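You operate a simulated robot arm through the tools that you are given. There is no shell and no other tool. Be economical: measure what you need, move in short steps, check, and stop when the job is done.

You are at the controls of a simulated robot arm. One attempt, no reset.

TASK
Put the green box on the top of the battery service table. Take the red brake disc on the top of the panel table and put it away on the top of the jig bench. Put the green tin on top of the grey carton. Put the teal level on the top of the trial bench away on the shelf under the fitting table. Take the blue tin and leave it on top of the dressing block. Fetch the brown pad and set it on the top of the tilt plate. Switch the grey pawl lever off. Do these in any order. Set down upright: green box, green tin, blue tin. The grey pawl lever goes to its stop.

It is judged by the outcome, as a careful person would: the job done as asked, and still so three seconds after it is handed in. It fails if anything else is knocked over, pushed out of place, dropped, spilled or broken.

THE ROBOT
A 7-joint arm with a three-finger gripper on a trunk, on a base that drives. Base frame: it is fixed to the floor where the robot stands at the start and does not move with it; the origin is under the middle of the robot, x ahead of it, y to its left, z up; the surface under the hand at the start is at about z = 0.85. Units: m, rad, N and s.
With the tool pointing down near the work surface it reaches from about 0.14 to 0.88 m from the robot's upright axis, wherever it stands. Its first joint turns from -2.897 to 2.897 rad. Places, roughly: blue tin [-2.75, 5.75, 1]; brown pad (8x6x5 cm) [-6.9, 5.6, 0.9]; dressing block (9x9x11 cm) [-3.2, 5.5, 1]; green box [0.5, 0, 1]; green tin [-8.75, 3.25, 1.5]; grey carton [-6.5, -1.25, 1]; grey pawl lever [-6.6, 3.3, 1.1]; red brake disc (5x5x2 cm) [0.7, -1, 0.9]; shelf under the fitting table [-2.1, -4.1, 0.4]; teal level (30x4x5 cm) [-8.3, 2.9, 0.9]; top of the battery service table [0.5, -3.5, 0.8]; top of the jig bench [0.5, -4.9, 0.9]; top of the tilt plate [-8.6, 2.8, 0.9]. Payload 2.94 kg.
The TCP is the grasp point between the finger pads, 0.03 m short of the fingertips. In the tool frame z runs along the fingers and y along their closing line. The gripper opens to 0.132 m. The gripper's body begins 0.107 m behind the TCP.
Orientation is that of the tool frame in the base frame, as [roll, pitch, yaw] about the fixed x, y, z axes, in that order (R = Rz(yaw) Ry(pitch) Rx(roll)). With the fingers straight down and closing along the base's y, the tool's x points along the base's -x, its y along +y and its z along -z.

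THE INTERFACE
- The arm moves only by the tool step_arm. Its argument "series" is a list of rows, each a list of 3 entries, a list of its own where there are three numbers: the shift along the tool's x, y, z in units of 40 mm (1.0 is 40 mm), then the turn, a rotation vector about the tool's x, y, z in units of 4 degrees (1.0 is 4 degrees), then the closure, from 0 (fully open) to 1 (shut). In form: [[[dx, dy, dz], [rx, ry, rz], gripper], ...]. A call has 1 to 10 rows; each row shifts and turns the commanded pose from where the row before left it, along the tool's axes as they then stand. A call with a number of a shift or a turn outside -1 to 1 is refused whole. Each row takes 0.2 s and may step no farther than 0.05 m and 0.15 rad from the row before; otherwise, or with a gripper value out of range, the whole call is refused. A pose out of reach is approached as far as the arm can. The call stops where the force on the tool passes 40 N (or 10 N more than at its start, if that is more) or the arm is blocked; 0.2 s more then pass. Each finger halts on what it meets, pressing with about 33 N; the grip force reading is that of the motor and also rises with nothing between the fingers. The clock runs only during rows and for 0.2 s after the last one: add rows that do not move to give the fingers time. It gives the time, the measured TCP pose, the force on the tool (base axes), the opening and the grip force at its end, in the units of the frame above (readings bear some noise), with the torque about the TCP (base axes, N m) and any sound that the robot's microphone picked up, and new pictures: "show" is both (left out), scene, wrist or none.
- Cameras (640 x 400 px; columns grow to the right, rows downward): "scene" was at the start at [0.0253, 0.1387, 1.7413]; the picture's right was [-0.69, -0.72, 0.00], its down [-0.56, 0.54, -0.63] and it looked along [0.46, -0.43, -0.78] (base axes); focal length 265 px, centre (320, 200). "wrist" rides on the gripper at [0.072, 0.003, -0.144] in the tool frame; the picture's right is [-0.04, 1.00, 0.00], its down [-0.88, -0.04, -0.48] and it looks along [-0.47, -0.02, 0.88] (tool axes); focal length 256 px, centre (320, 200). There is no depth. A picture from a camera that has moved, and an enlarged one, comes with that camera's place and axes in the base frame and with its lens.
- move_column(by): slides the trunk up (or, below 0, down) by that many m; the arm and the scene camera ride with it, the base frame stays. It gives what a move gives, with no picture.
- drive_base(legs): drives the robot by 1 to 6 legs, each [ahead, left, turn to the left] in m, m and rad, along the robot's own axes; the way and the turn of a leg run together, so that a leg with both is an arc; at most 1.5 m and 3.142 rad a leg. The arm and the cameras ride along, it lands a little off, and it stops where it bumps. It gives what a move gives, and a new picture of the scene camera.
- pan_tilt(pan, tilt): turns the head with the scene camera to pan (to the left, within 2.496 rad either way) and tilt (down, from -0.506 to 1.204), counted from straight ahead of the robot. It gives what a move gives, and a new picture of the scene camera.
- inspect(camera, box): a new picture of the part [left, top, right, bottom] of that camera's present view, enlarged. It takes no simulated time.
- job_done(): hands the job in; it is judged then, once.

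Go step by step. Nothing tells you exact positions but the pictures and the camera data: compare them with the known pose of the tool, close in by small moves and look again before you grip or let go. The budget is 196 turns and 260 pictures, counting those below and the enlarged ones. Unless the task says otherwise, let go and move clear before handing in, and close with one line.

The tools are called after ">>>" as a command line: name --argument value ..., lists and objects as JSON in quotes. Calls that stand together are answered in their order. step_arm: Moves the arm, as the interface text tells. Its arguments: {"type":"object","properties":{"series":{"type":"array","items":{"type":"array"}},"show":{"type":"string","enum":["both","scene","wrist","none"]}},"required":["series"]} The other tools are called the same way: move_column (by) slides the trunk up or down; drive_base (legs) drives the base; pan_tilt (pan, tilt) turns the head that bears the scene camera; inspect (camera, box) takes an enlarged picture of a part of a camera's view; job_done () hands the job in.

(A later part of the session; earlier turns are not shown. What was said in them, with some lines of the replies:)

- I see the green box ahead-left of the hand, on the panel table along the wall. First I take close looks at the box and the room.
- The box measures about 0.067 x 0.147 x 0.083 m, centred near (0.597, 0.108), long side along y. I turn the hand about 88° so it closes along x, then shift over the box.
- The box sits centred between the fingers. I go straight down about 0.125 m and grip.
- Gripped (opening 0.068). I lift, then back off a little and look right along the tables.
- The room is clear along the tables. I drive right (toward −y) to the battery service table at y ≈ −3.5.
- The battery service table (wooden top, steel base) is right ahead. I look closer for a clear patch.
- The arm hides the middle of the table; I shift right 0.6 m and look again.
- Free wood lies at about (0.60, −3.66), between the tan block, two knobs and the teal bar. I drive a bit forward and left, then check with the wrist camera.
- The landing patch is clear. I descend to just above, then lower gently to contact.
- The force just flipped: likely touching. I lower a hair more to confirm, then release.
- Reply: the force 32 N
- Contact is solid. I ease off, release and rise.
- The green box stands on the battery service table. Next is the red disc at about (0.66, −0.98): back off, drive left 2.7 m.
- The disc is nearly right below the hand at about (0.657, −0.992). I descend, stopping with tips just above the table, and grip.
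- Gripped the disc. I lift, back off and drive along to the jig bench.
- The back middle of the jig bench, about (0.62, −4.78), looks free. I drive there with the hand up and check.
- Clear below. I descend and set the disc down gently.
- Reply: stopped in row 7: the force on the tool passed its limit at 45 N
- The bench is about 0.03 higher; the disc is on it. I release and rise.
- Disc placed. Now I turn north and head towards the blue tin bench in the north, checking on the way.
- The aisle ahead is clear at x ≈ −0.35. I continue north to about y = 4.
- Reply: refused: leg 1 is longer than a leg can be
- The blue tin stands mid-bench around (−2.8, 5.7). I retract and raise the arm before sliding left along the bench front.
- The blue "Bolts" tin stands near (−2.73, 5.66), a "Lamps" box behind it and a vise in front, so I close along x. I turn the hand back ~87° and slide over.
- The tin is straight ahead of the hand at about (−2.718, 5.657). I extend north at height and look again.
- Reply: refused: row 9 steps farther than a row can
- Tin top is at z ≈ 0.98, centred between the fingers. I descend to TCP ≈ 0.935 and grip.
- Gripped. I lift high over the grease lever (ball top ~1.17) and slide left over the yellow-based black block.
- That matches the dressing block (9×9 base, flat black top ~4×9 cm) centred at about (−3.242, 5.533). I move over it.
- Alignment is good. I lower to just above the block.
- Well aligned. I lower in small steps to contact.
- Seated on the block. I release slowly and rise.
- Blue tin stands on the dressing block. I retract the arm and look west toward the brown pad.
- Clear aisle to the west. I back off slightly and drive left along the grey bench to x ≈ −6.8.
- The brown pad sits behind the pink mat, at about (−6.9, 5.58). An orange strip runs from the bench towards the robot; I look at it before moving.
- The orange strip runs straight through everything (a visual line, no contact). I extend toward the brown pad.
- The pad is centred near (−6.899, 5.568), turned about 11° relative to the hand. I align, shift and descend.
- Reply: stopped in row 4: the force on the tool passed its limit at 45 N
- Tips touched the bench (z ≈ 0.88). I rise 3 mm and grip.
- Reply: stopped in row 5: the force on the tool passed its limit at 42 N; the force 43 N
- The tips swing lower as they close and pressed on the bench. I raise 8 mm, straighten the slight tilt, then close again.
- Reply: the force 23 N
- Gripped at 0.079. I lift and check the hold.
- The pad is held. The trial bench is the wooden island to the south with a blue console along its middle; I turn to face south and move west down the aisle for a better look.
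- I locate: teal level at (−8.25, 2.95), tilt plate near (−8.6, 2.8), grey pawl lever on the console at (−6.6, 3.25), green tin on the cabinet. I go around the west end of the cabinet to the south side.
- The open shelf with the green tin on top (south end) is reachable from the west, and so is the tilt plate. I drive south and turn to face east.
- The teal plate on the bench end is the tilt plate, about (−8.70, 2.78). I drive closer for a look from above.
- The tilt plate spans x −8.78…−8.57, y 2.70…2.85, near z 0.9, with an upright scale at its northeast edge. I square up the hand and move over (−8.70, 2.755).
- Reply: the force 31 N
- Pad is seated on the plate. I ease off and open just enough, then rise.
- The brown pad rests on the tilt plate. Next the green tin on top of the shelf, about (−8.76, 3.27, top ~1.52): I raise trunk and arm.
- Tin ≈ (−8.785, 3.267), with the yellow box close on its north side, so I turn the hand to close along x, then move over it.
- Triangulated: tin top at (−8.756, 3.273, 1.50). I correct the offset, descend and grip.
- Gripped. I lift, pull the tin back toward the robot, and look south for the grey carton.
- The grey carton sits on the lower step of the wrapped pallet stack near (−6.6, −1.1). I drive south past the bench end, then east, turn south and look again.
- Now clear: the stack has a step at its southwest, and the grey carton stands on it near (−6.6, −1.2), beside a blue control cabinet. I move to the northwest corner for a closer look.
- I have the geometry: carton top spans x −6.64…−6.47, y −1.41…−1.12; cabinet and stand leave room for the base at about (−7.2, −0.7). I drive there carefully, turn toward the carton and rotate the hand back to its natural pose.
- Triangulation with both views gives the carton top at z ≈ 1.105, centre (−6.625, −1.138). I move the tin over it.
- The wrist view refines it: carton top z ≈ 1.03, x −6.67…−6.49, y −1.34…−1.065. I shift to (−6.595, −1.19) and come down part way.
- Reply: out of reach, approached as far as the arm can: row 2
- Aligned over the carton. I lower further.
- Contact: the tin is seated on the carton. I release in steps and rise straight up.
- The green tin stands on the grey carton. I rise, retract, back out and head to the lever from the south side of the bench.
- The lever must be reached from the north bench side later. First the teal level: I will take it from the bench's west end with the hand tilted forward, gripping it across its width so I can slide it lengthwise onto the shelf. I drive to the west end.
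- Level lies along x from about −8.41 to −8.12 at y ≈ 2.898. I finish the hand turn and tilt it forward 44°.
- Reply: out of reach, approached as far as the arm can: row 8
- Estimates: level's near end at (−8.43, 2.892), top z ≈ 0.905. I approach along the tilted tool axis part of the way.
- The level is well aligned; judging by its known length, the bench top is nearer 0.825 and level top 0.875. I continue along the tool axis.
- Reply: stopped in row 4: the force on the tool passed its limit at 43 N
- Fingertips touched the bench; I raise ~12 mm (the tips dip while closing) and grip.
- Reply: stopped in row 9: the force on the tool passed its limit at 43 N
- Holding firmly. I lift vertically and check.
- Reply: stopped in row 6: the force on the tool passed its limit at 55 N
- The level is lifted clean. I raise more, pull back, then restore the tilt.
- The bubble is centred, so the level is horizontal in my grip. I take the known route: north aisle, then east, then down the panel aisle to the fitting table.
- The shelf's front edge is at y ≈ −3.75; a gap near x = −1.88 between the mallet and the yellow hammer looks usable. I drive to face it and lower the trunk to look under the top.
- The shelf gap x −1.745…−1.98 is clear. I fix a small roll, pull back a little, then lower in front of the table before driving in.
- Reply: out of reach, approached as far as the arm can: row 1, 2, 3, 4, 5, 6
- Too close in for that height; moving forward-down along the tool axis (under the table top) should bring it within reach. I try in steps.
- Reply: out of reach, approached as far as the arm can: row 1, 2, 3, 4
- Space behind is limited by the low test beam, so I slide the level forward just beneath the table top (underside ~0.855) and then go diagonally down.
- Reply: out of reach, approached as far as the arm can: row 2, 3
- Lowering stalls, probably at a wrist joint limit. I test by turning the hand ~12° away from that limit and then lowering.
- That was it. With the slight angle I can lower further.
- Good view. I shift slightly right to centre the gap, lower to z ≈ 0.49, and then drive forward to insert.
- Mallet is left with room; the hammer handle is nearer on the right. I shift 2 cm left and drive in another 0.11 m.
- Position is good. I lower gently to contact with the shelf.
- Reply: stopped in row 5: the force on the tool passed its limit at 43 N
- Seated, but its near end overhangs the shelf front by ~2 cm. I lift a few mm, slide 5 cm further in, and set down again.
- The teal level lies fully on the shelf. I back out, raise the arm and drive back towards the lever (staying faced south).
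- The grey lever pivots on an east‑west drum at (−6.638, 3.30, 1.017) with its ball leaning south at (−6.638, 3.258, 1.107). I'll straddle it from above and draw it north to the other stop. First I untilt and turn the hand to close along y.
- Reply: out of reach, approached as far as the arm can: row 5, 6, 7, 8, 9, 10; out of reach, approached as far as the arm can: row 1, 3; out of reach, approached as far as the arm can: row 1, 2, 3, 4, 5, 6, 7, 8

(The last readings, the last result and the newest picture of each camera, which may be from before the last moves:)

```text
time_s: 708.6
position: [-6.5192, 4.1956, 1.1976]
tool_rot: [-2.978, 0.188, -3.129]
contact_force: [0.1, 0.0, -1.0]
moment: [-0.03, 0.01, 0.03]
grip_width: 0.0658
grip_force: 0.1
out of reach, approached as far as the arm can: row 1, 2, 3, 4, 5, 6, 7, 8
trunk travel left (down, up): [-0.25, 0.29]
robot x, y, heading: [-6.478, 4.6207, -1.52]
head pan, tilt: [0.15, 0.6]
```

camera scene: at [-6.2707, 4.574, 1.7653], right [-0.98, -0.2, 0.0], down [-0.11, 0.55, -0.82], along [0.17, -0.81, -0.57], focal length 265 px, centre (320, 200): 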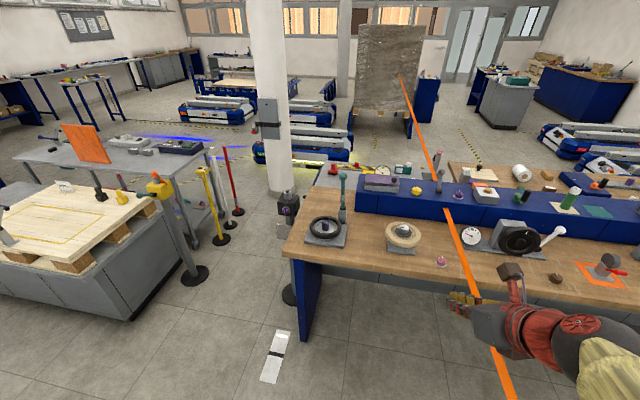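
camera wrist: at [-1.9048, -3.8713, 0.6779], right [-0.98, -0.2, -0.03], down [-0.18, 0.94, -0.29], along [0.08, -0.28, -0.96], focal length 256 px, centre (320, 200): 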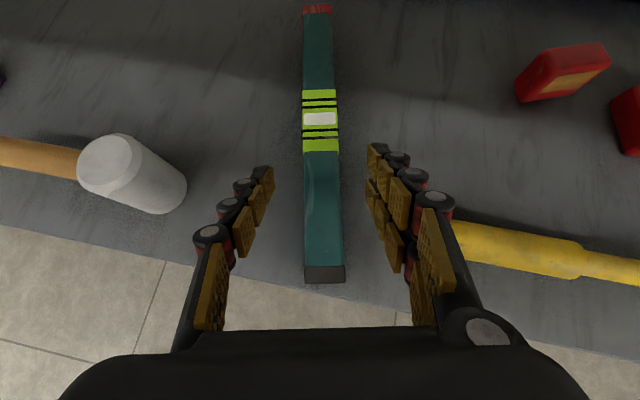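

>>> step_arm --series '[[[0, -1, 0], [0, 0, 0], 0.5], [[0, -1, 0], [0, 0, 0], 0.5], [[0, -1, 0], [0, 0, 0], 0.5], [[0, -1, 0], [0, 0, 0], 0.5], [[0, 0, 0], [-0.8, 0, 0], 0.5], [[0, 0, 0], [-0.8, 0, 0], 0.5], [[0, 0, 0], [-0.7, 0, 0], 0.5], [[0, 0, 0], [0, 0.9, 0], 0.5], [[0, 0, 0], [0, 0.9, 0], 0.5], [[0, 0, 0], [0, 0.9, 0], 0.5]]' --show "scene"

```text
time_s: 710.8
position: [-6.5212, 4.0482, 1.1822]
tool_rot: [-3.014, 0.211, -3.125]
contact_force: [0.7, -0.7, -0.3]
moment: [0.0, 0.0, -0.02]
grip_width: 0.0659
grip_force: 0.0
out of reach, approached as far as the arm can: row 2, 3, 4, 5, 6, 8, 9, 10
trunk travel left (down, up): [-0.25, 0.29]
robot x, y, heading: [-6.4776, 4.6184, -1.512]
head pan, tilt: [0.15, 0.6]
camera scene: at [-6.2708, 4.5734, 1.7653], right [-0.98, -0.2, 0.0], down [-0.11, 0.55, -0.82], along [0.17, -0.81, -0.57], focal length 265 px, centre (320, 200)
```

scene: 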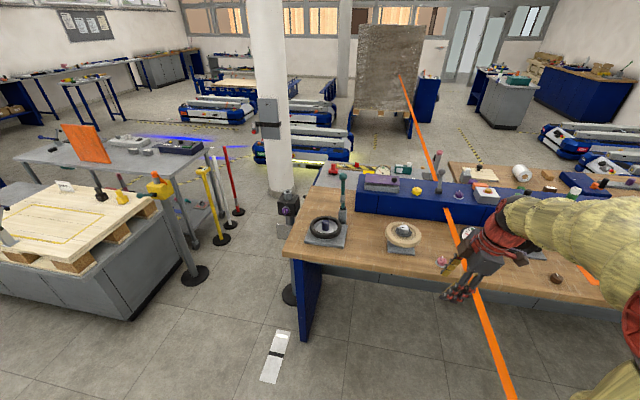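

The arm's elbow has swung to an awkward side. I raise the hand and try straightening the orientation from there.

>>> step_arm --series '[[[0, 0, -0.8], [0, 0, 0], 0.5], [[0, 0, -0.8], [0, 0, 0], 0.5], [[0, 0, -0.8], [0, 0, 0], 0.5], [[0, 0, -0.8], [0, 0, 0], 0.5], [[0, 0, 0], [-0.6, 0, 0], 0.5], [[0, 0, 0], [-0.6, 0, 0], 0.5], [[0, 0, 0], [-0.6, 0, 0], 0.5], [[0, 0, 0], [0, 0.6, 0], 0.5], [[0, 0, 0], [0, 0.6, 0], 0.5], [[0, 0, 0], [0, 0.6, 0], 0.5]]' --show "none"

>>> step_arm --series '[[[0, 0, 0], [0, 0, -1], 0.5], [[0, 0, 0], [0, 0, -1], 0.5], [[0, 0, 0], [0, 0, -1], 0.5], [[0, 0, 0], [0, 0, -1], 0.5], [[0, 0, 0], [0, 0, -1], 0.5]]' --show "none"

```text
time_s: 713.0
position: [-6.5461, 4.0809, 1.2319]
tool_rot: [-3.007, 0.221, -3.124]
contact_force: [0.7, 0.5, -0.8]
moment: [0.0, 0.0, -0.02]
grip_width: 0.066
grip_force: 0.1
out of reach, approached as far as the arm can: row 2, 3, 4, 6, 8, 10
trunk travel left (down, up): [-0.25, 0.29]
robot x, y, heading: [-6.4756, 4.6189, -1.519]
head pan, tilt: [0.15, 0.6]
```

```text
time_s: 714.2
position: [-6.5447, 4.0824, 1.2311]
tool_rot: [-2.939, 0.163, -2.774]
contact_force: [0.1, 0.7, -1.3]
moment: [0.02, 0.02, -0.07]
grip_width: 0.0661
grip_force: 0.1
trunk travel left (down, up): [-0.25, 0.29]
robot x, y, heading: [-6.4774, 4.6192, -1.515]
head pan, tilt: [0.15, 0.6]
```

>>> step_arm --series '[[[0.25, -0.9, 0], [0, 0, 0], 0.5], [[0.25, -0.9, 0], [0, 0, 0], 0.5], [[0.25, -0.9, 0], [0, 0, 0], 0.5], [[0, 0, 0], [0, 0, -1], 0.5], [[0, 0, 0], [0, 0, -1], 0.5], [[0, 0, 0], [0, 0, -1], 0.5], [[0, 0, 0], [0, 0, -1], 0.5], [[0, 0, 0], [0, 0, -1], 0.5], [[0, 0, 0], [0, 0, -1], 0.5], [[0, 0, 0], [0, 0, -1], 0.5]]' --show "scene"

```text
time_s: 716.4
position: [-6.5363, 3.9791, 1.2318]
tool_rot: [-2.878, 0.052, -2.294]
contact_force: [0.9, 0.0, -0.1]
moment: [-0.01, 0.0, 0.0]
grip_width: 0.0661
grip_force: 0.0
out of reach, approached as far as the arm can: row 3
trunk travel left (down, up): [-0.25, 0.29]
robot x, y, heading: [-6.4773, 4.6238, -1.516]
head pan, tilt: [0.15, 0.6]
camera scene: at [-6.2708, 4.5735, 1.7653], right [-0.98, -0.2, 0.0], down [-0.11, 0.55, -0.82], along [0.17, -0.81, -0.57], focal length 265 px, centre (320, 200)
```

scene: 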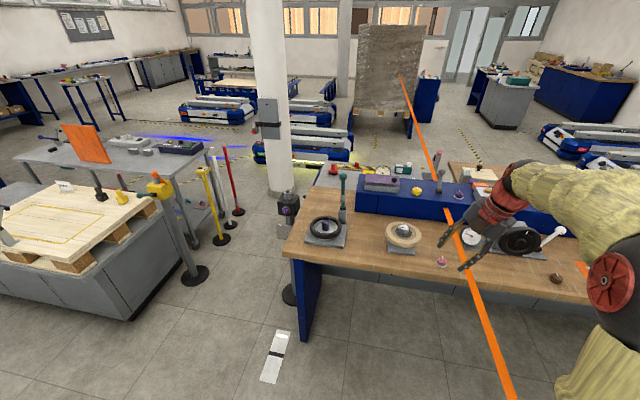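

>>> step_arm --series '[[[0, 0, 0], [-0.5, 0.1, 0], 0.5], [[0, 0, 0], [-0.5, 0.1, 0], 0.5], [[0, 0, 0], [-0.5, 0.1, 0], 0.5], [[0, 0, 0], [-0.5, 0.1, 0], 0.5], [[0, 0, 0], [-0.5, 0.1, 0], 0.5], [[0, 0, 0], [-0.5, 0.1, 0], 0.5]]' --show "none"

>>> step_arm --series '[[[0, -0.8, -0.8], [0, 0, 0], 0.5], [[0, 0, -1], [0, 0, 0], 0.5], [[0, 0, -1], [0, 0, 0], 0.5], [[0, 0, -1], [0, 0, 0], 0.5]]' --show "none"

```text
time_s: 717.8
position: [-6.537, 3.979, 1.2316]
tool_rot: [-2.879, 0.054, -2.296]
contact_force: [-0.3, 0.0, 0.2]
moment: [0.02, 0.01, 0.0]
grip_width: 0.066
grip_force: 0.0
out of reach, approached as far as the arm can: row 2, 4, 6
trunk travel left (down, up): [-0.25, 0.29]
robot x, y, heading: [-6.477, 4.6221, -1.521]
head pan, tilt: [0.15, 0.6]
```

```text
time_s: 718.8
position: [-6.549, 3.9802, 1.3885]
tool_rot: [-2.857, 0.064, -2.29]
contact_force: [-0.1, 0.4, 0.3]
moment: [0.02, -0.02, -0.03]
grip_width: 0.0659
grip_force: 0.0
trunk travel left (down, up): [-0.25, 0.29]
robot x, y, heading: [-6.4754, 4.6218, -1.515]
head pan, tilt: [0.15, 0.6]
```

>>> step_arm --series '[[[0.75, -0.66, 0], [0, 0, 0], 0.5], [[0.75, -0.66, 0], [0, 0, 0], 0.5], [[0.75, -0.66, 0], [0, 0, 0], 0.5], [[0.75, -0.66, 0], [0, 0, 0], 0.5], [[0.75, -0.66, 0], [0, 0, 0], 0.5], [[0, 0, 0], [-0.7, 0.1, 0], 0.5], [[0, 0, 0], [-0.7, 0.1, 0], 0.5], [[0, 0, 0], [-0.7, 0.1, 0], 0.5], [[0, 0, 0], [-0.7, 0.1, 0], 0.5], [[0, 0, 0], [-0.7, 0.1, 0], 0.5]]' --show "scene"

```text
time_s: 721.0
position: [-6.5489, 3.8377, 1.3908]
tool_rot: [-2.878, 0.053, -2.295]
contact_force: [-0.2, 0.5, -0.2]
moment: [-0.03, -0.01, -0.03]
grip_width: 0.0658
grip_force: 0.0
out of reach, approached as far as the arm can: row 4, 5, 6, 8, 10
trunk travel left (down, up): [-0.25, 0.29]
robot x, y, heading: [-6.474, 4.6193, -1.52]
head pan, tilt: [0.15, 0.6]
camera scene: at [-6.2707, 4.5741, 1.7654], right [-0.98, -0.2, 0.0], down [-0.11, 0.55, -0.83], along [0.17, -0.81, -0.56], focal length 265 px, centre (320, 200)
```

scene: 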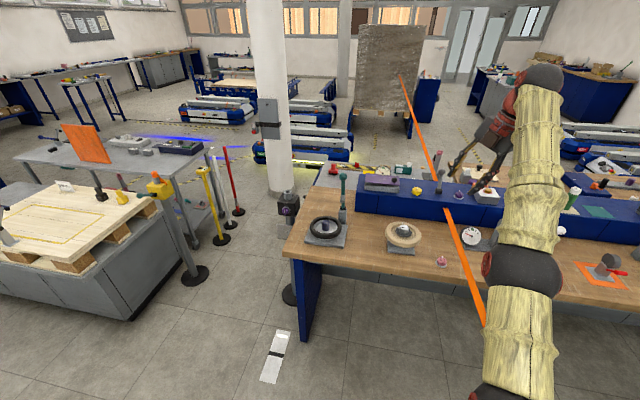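

Rotation about the vertical still works, and a small sideways lean is harmless for this push. I turn the hand so it closes along y, then drive up to the bench.

>>> step_arm --series '[[[0, 0, 0], [0, 0, 1], 0.5], [[0, 0, 0], [0, 0, 1], 0.5], [[0, 0, 0], [0, 0, 1], 0.5], [[0, 0, 0], [0, 0, 1], 0.5], [[0, 0, 0], [0, 0, 1], 0.5], [[0, 0, 0], [0, 0, 1], 0.5], [[0, 0, 0], [0, 0, 1], 0.5], [[0, 0, 0], [0, 0, 1], 0.5], [[0, 0, 0], [0, 0, 1], 0.5], [[0, 0, 0], [0, 0, 1], 0.5]]' --show "none"

>>> step_arm --series '[[[0, 0, 0], [0, 0, 1], 0.45], [[0, 0, 0], [0, 0, 1], 0.45], [[0, 0, 0], [-0.6, 0, 0], 0.45], [[0, 0, 0], [-0.6, 0, 0], 0.45], [[0, 0, 0], [0, 0.6, 0], 0.45], [[0, 0, 0], [0, 0.6, 0], 0.45], [[0, 0, 0], [0, 0, 0], 0.45]]' --show "none"

>>> drive_base --legs '[[0.35, -0.08, -0.04]]'

>>> inspect --camera "wrist" --box '[0, 0, 640, 400]'

```text
time_s: 723.2
position: [-6.5485, 3.8375, 1.3886]
tool_rot: [-2.972, 0.211, -2.983]
contact_force: [0.4, 0.3, -0.7]
moment: [0.01, -0.04, 0.03]
grip_width: 0.0659
grip_force: 0.0
trunk travel left (down, up): [-0.25, 0.29]
robot x, y, heading: [-6.4761, 4.6191, -1.521]
head pan, tilt: [0.15, 0.6]
```

```text
time_s: 724.8
position: [-6.5475, 3.8515, 1.3749]
tool_rot: [-3.076, 0.246, -3.122]
contact_force: [0.7, 0.5, 0.0]
moment: [-0.02, -0.01, 0.01]
grip_width: 0.0727
grip_force: 0.0
out of reach, approached as far as the arm can: row 4, 5
trunk travel left (down, up): [-0.25, 0.29]
robot x, y, heading: [-6.4718, 4.6199, -1.514]
head pan, tilt: [0.15, 0.6]
```

```text
time_s: 727.2
position: [-6.6504, 3.4895, 1.3738]
tool_rot: [-3.075, 0.247, 3.117]
contact_force: [0.5, -1.0, -0.3]
moment: [0.02, 0.0, -0.01]
grip_width: 0.0726
grip_force: 0.0
trunk travel left (down, up): [-0.25, 0.29]
robot x, y, heading: [-6.5464, 4.2545, -1.563]
head pan, tilt: [0.15, 0.6]
camera scene: at [-6.3421, 4.1991, 1.7653], right [-0.99, -0.16, 0.0], down [-0.09, 0.56, -0.82], along [0.13, -0.81, -0.57], focal length 265 px, centre (320, 200)
```

scene: 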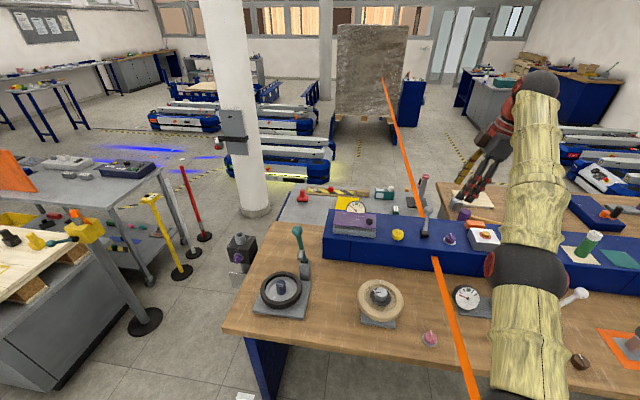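

```text
1.00 times, centred on (320, 200) of wrist (not enlarged: the box is as wide or as high as the picture)
camera zoom: at [-6.7549, 3.5054, 1.4964], right [0.08, 1.0, -0.05], down [0.74, -0.02, 0.68], along [0.67, -0.09, -0.73], focal length 256 px, centre (320, 200)
```

zoom: 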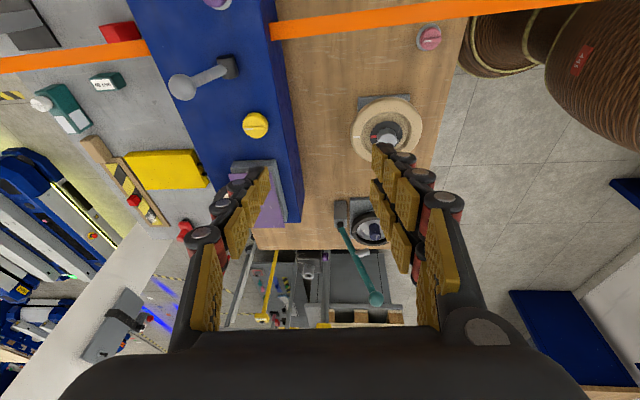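

The wrist view confirms the ball at (−6.638, 3.263) leaning south of its drum. I drive 0.16 m closer, then lower over the lever.

>>> drive_base --legs '[[0.16, 0.01, 0]]'

>>> step_arm --series '[[[0, -0.8, 0], [0, 0, 0], 0.4], [[0, -0.8, 0], [0, 0, 0], 0.4], [[0, 0, 0.8], [0, 0, 0], 0.4], [[0, 0, 0.8], [0, 0, 0], 0.4], [[0, 0, 0], [0, 0, 0], 0.4]]' --show "wrist"

```text
time_s: 728.6
position: [-6.6407, 3.3314, 1.374]
tool_rot: [-3.077, 0.245, 3.115]
contact_force: [-0.5, 0.0, -0.5]
moment: [0.03, -0.03, 0.02]
grip_width: 0.0726
grip_force: 0.1
trunk travel left (down, up): [-0.25, 0.29]
robot x, y, heading: [-6.5329, 4.0963, -1.565]
head pan, tilt: [0.15, 0.6]
camera scene: at [-6.3308, 4.0402, 1.7653], right [-0.99, -0.16, 0.0], down [-0.09, 0.56, -0.82], along [0.13, -0.81, -0.57], focal length 265 px, centre (320, 200)
```

scene: 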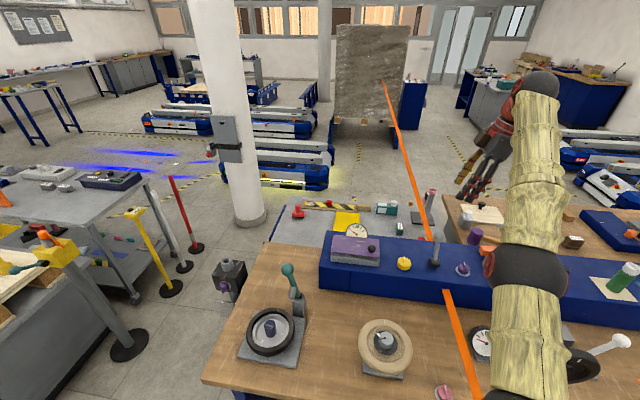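

```text
time_s: 729.8
position: [-6.6217, 3.3131, 1.2975]
tool_rot: [-3.074, 0.265, 3.115]
contact_force: [-0.2, -0.6, -0.2]
moment: [0.03, 0.01, 0.03]
grip_width: 0.0791
grip_force: 0.0
out of reach, approached as far as the arm can: row 1, 2
trunk travel left (down, up): [-0.25, 0.29]
robot x, y, heading: [-6.5333, 4.0949, -1.561]
head pan, tilt: [0.15, 0.6]
camera wrist: at [-6.7285, 3.3285, 1.4191], right [0.08, 1.0, -0.05], down [0.72, -0.03, 0.69], along [0.68, -0.1, -0.72], focal length 256 px, centre (320, 200)
```

wrist: 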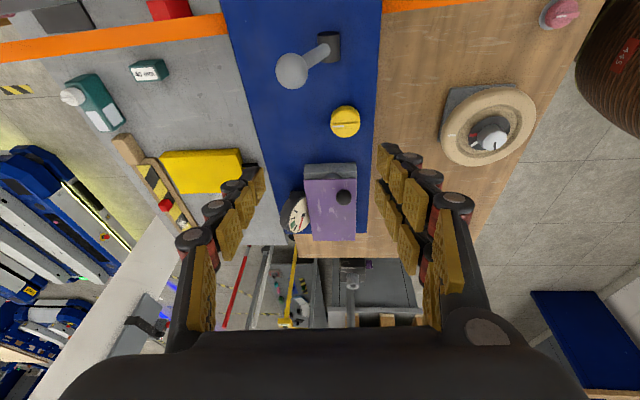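

>>> step_arm --series '[[[0.45, 0, 0.8], [0, 0, 0], 0.4], [[0.4, 0, 0.8], [0, 0, 0], 0.4], [[0.3, 0, 0.8], [0, 0, 0], 0.4], [[0.1, 0, 0.3], [0, 0, 0], 0.4], [[0, -0.5, 0], [0, 0, 0], 0.4], [[0, -0.5, 0], [0, 0, 0], 0.4], [[0, -0.3, 0], [0, 0, 0], 0.4], [[0, 0, 0], [0, 0, 0], 0.4]]' --show "wrist"

```text
time_s: 731.6
position: [-6.6444, 3.277, 1.1829]
tool_rot: [-3.07, 0.269, 3.118]
contact_force: [0.5, 0.1, -0.8]
moment: [0.02, 0.0, 0.04]
grip_width: 0.0793
grip_force: 0.1
out of reach, approached as far as the arm can: row 6, 7
trunk travel left (down, up): [-0.25, 0.29]
robot x, y, heading: [-6.535, 4.0961, -1.562]
head pan, tilt: [0.15, 0.6]
camera wrist: at [-6.7525, 3.2932, 1.3034], right [0.08, 0.99, -0.05], down [0.72, -0.02, 0.7], along [0.69, -0.1, -0.72], focal length 256 px, centre (320, 200)
```

wrist: 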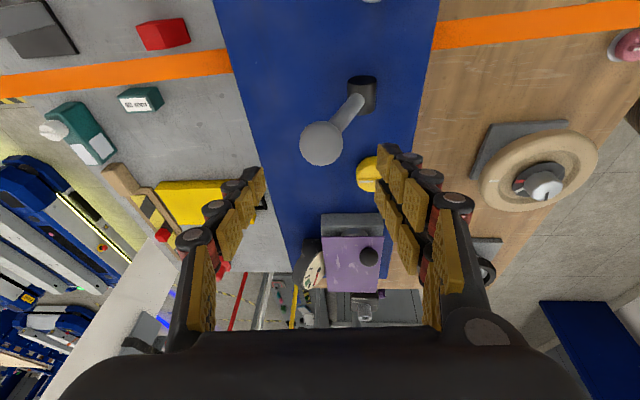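

The ball is centred between the open fingers. I lower 8 cm straight down.

>>> step_arm --series '[[[0.2, 0, 0.7], [0, 0, 0], 0.4], [[0.15, 0, 0.7], [0, 0, 0], 0.4], [[0.15, 0, 0.6], [0, 0, 0], 0.4], [[0, 0, 0], [0, 0, 0], 0.4]]' --show "wrist"

```text
time_s: 732.6
position: [-6.6422, 3.2608, 1.1189]
tool_rot: [-3.07, 0.272, 3.118]
contact_force: [-0.5, -0.2, -0.3]
moment: [0.0, 0.01, 0.02]
grip_width: 0.0792
grip_force: 0.1
out of reach, approached as far as the arm can: row 3
trunk travel left (down, up): [-0.25, 0.29]
robot x, y, heading: [-6.5369, 4.0996, -1.565]
head pan, tilt: [0.15, 0.6]
camera wrist: at [-6.7515, 3.2775, 1.2373], right [0.09, 0.99, -0.06], down [0.72, -0.02, 0.7], along [0.69, -0.1, -0.72], focal length 256 px, centre (320, 200)
```

wrist: 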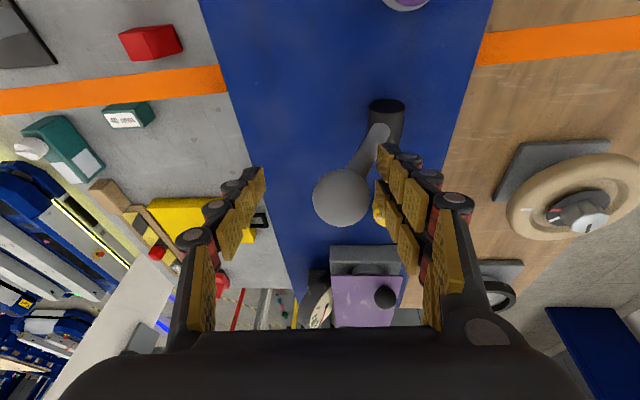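

The lever is between the fingers. I draw the hand north in small steps.

>>> step_arm --series '[[[0, 0.4, 0], [0, 0, 0], 0.4], [[0, 0.4, 0], [0, 0, 0], 0.4], [[0, 0.4, 0], [0, 0, 0], 0.4], [[0, 0.4, 0], [0, 0, 0], 0.4], [[0, 0.4, 0], [0, 0, 0], 0.4], [[0, 0, 0], [0, 0, 0], 0.4]]' --show "wrist"

```text
time_s: 734.0
position: [-6.6375, 3.3192, 1.0982]
tool_rot: [-3.075, 0.253, 3.116]
contact_force: [0.8, -2.2, -1.6]
moment: [0.17, 0.02, -0.02]
grip_width: 0.0805
grip_force: 0.8
out of reach, approached as far as the arm can: row 1, 2, 3
trunk travel left (down, up): [-0.25, 0.29]
robot x, y, heading: [-6.5359, 4.0937, -1.561]
head pan, tilt: [0.15, 0.6]
camera wrist: at [-6.7445, 3.3358, 1.2197], right [0.08, 0.99, -0.05], down [0.73, -0.03, 0.68], along [0.68, -0.1, -0.73], focal length 256 px, centre (320, 200)
```

wrist: 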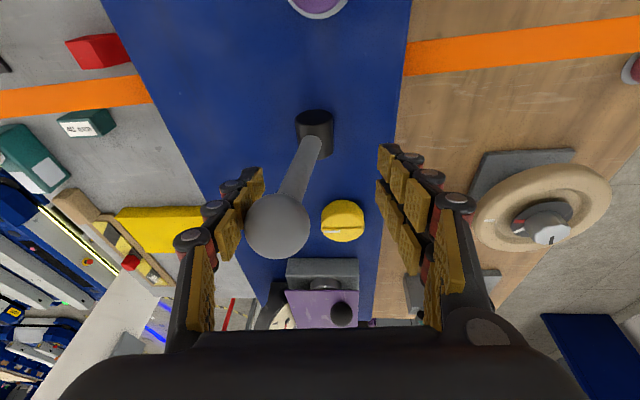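

>>> step_arm --series '[[[0, 0.35, 0], [0, 0, 0], 0.4], [[0, 0.35, 0], [0, 0, 0], 0.4], [[0, 0.35, 0], [0, 0, 0], 0.4], [[0, 0.35, 0], [0, 0, 0], 0.4], [[0, 0, 0], [0, 0, 0], 0.4]]' --show "wrist"

```text
time_s: 735.2
position: [-6.6375, 3.3726, 1.0957]
tool_rot: [-3.074, 0.246, 3.114]
contact_force: [-2.8, -25.2, 2.9]
moment: [-0.57, 0.19, -0.05]
grip_width: 0.0961
grip_force: 13.1
trunk travel left (down, up): [-0.25, 0.29]
robot x, y, heading: [-6.5359, 4.0981, -1.566]
head pan, tilt: [0.15, 0.6]
camera wrist: at [-6.7408, 3.3902, 1.2181], right [0.08, 0.99, -0.06], down [0.74, -0.03, 0.68], along [0.67, -0.1, -0.73], focal length 256 px, centre (320, 200)
```

wrist: 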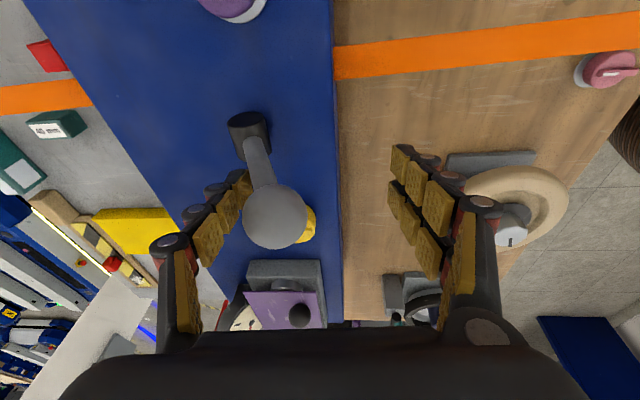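

>>> step_arm --series '[[[0, 0.2, 0], [0, 0, 0], 0.4], [[0, 0.2, 0], [0, 0, 0], 0.4], [[0, 0, 0], [0, 0, 0], 0.4]]' --show "wrist"

```text
time_s: 735.6
position: [-6.6349, 3.3743, 1.0988]
tool_rot: [-3.06, 0.244, 3.118]
contact_force: [-2.3, -23.9, 4.2]
moment: [-0.67, 0.38, -0.12]
grip_width: 0.0967
grip_force: 13.2
trunk travel left (down, up): [-0.25, 0.29]
robot x, y, heading: [-6.535, 4.0963, -1.561]
head pan, tilt: [0.15, 0.6]
stopped in row 2: the force on the tool passed its limit at 43 N (the readings are from after the stop); the commanded pose is now the measured one
camera wrist: at [-6.7405, 3.394, 1.2214], right [0.09, 0.99, -0.07], down [0.74, -0.02, 0.68], along [0.67, -0.11, -0.73], focal length 256 px, centre (320, 200)
```

wrist: 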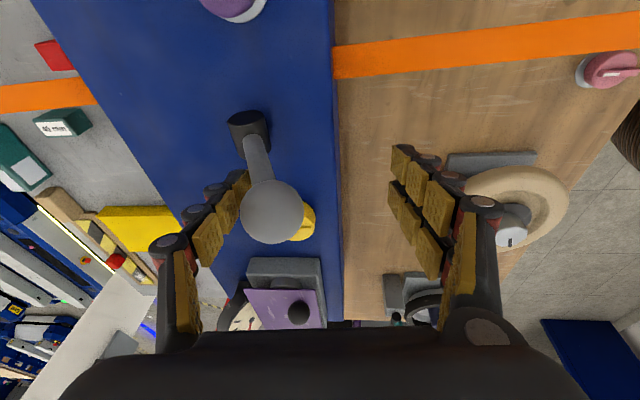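

The lever is hard against its north stop. I ease off 1.5 cm and rise away, then check it stays.

>>> step_arm --series '[[[0, -0.4, 0], [0, 0, 0], 0.3], [[0, 0, 0], [0, 0, 0], 0.3], [[-0.2, 0, -0.9], [0, 0, 0], 0.3], [[-0.2, 0, -0.9], [0, 0, 0], 0.3], [[-0.2, 0, -0.9], [0, 0, 0], 0.3], [[-0.2, 0, -0.9], [0, 0, 0], 0.3], [[-0.2, 0, -0.9], [0, 0, 0], 0.3], [[0, 0, 0], [0, 0, 0], 0.3]]' --show "wrist"

>>> inspect --camera "scene" --box '[360, 200, 480, 310]'

```text
time_s: 737.4
position: [-6.6288, 3.3993, 1.2521]
tool_rot: [-3.062, 0.263, 3.118]
contact_force: [0.4, 0.7, 0.6]
moment: [-0.01, 0.02, 0.04]
grip_width: 0.0924
grip_force: 0.0
out of reach, approached as far as the arm can: row 5, 6, 7
trunk travel left (down, up): [-0.25, 0.29]
robot x, y, heading: [-6.5317, 4.0979, -1.563]
head pan, tilt: [0.15, 0.6]
camera wrist: at [-6.736, 3.4173, 1.3727], right [0.09, 0.99, -0.06], down [0.72, -0.02, 0.69], along [0.68, -0.11, -0.72], focal length 256 px, centre (320, 200)
```

wrist: 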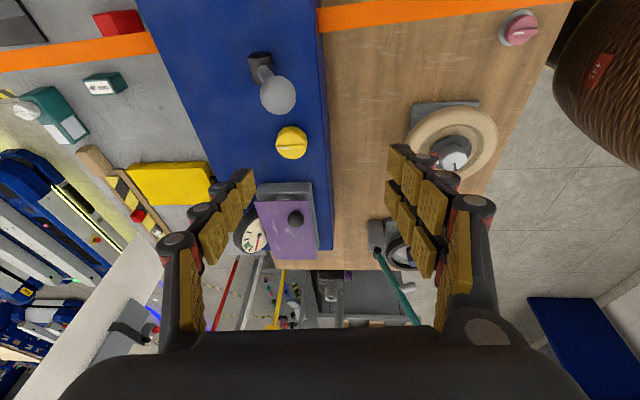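

```text
3.64 times, centred on (420, 255) of scene
camera zoom: at [-6.3307, 4.0415, 1.7653], right [-0.99, -0.16, 0.0], down [-0.09, 0.56, -0.82], along [0.13, -0.81, -0.57], focal length 962 px, centre (-44, 0)
```

zoom: 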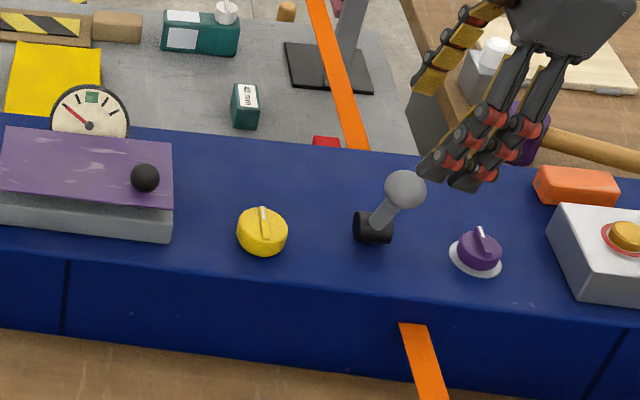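

The lever stays at its north stop (ball at y ≈ 3.345). I back clear of the bench and take a last look.

>>> drive_base --legs '[[-0.4, 0, 0]]'

>>> inspect --camera "scene" --box '[340, 150, 580, 290]'

```text
time_s: 739.9
position: [-6.6333, 3.7929, 1.2532]
tool_rot: [-3.062, 0.263, 3.115]
contact_force: [-1.0, -0.2, 0.0]
moment: [-0.03, 0.0, -0.02]
grip_width: 0.0926
grip_force: 0.0
trunk travel left (down, up): [-0.25, 0.29]
robot x, y, heading: [-6.5377, 4.4871, -1.568]
head pan, tilt: [0.15, 0.6]
camera scene: at [-6.3327, 4.4335, 1.7654], right [-0.99, -0.15, 0.0], down [-0.09, 0.56, -0.83], along [0.13, -0.82, -0.56], focal length 265 px, centre (320, 200)
```

scene: 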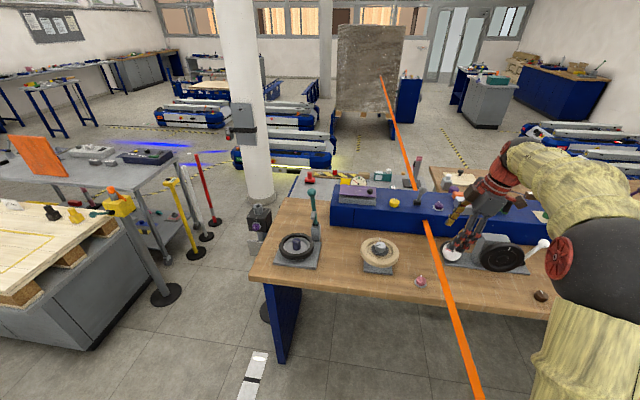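

```text
2.67 times, centred on (460, 220) of scene
camera zoom: at [-6.3327, 4.4335, 1.7654], right [-0.99, -0.15, 0.0], down [-0.09, 0.56, -0.83], along [0.13, -0.82, -0.56], focal length 706 px, centre (-53, 147)
```

zoom: 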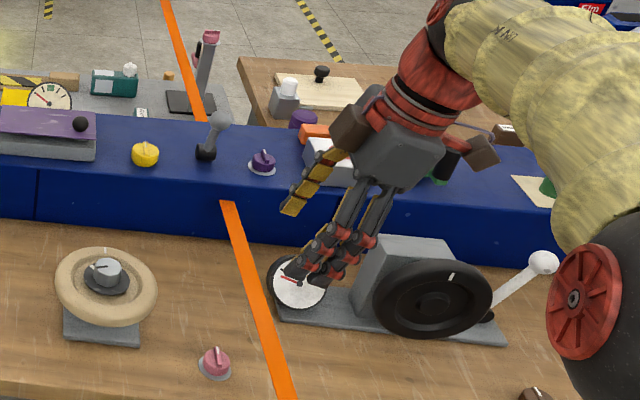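

All seven jobs are done: the lever holds at its stop and the hand is clear of everything, so I hand in.

>>> job_done

```text
The job is handed in.
```

I handed the job in with all seven tasks done: the green box, red disc, green tin, teal level, blue tin and brown pad are placed as asked, and the grey pawl lever is at its stop. Nothing marks which way is "off", so I took the lever's starting side as "on" and moved it to the opposite stop.
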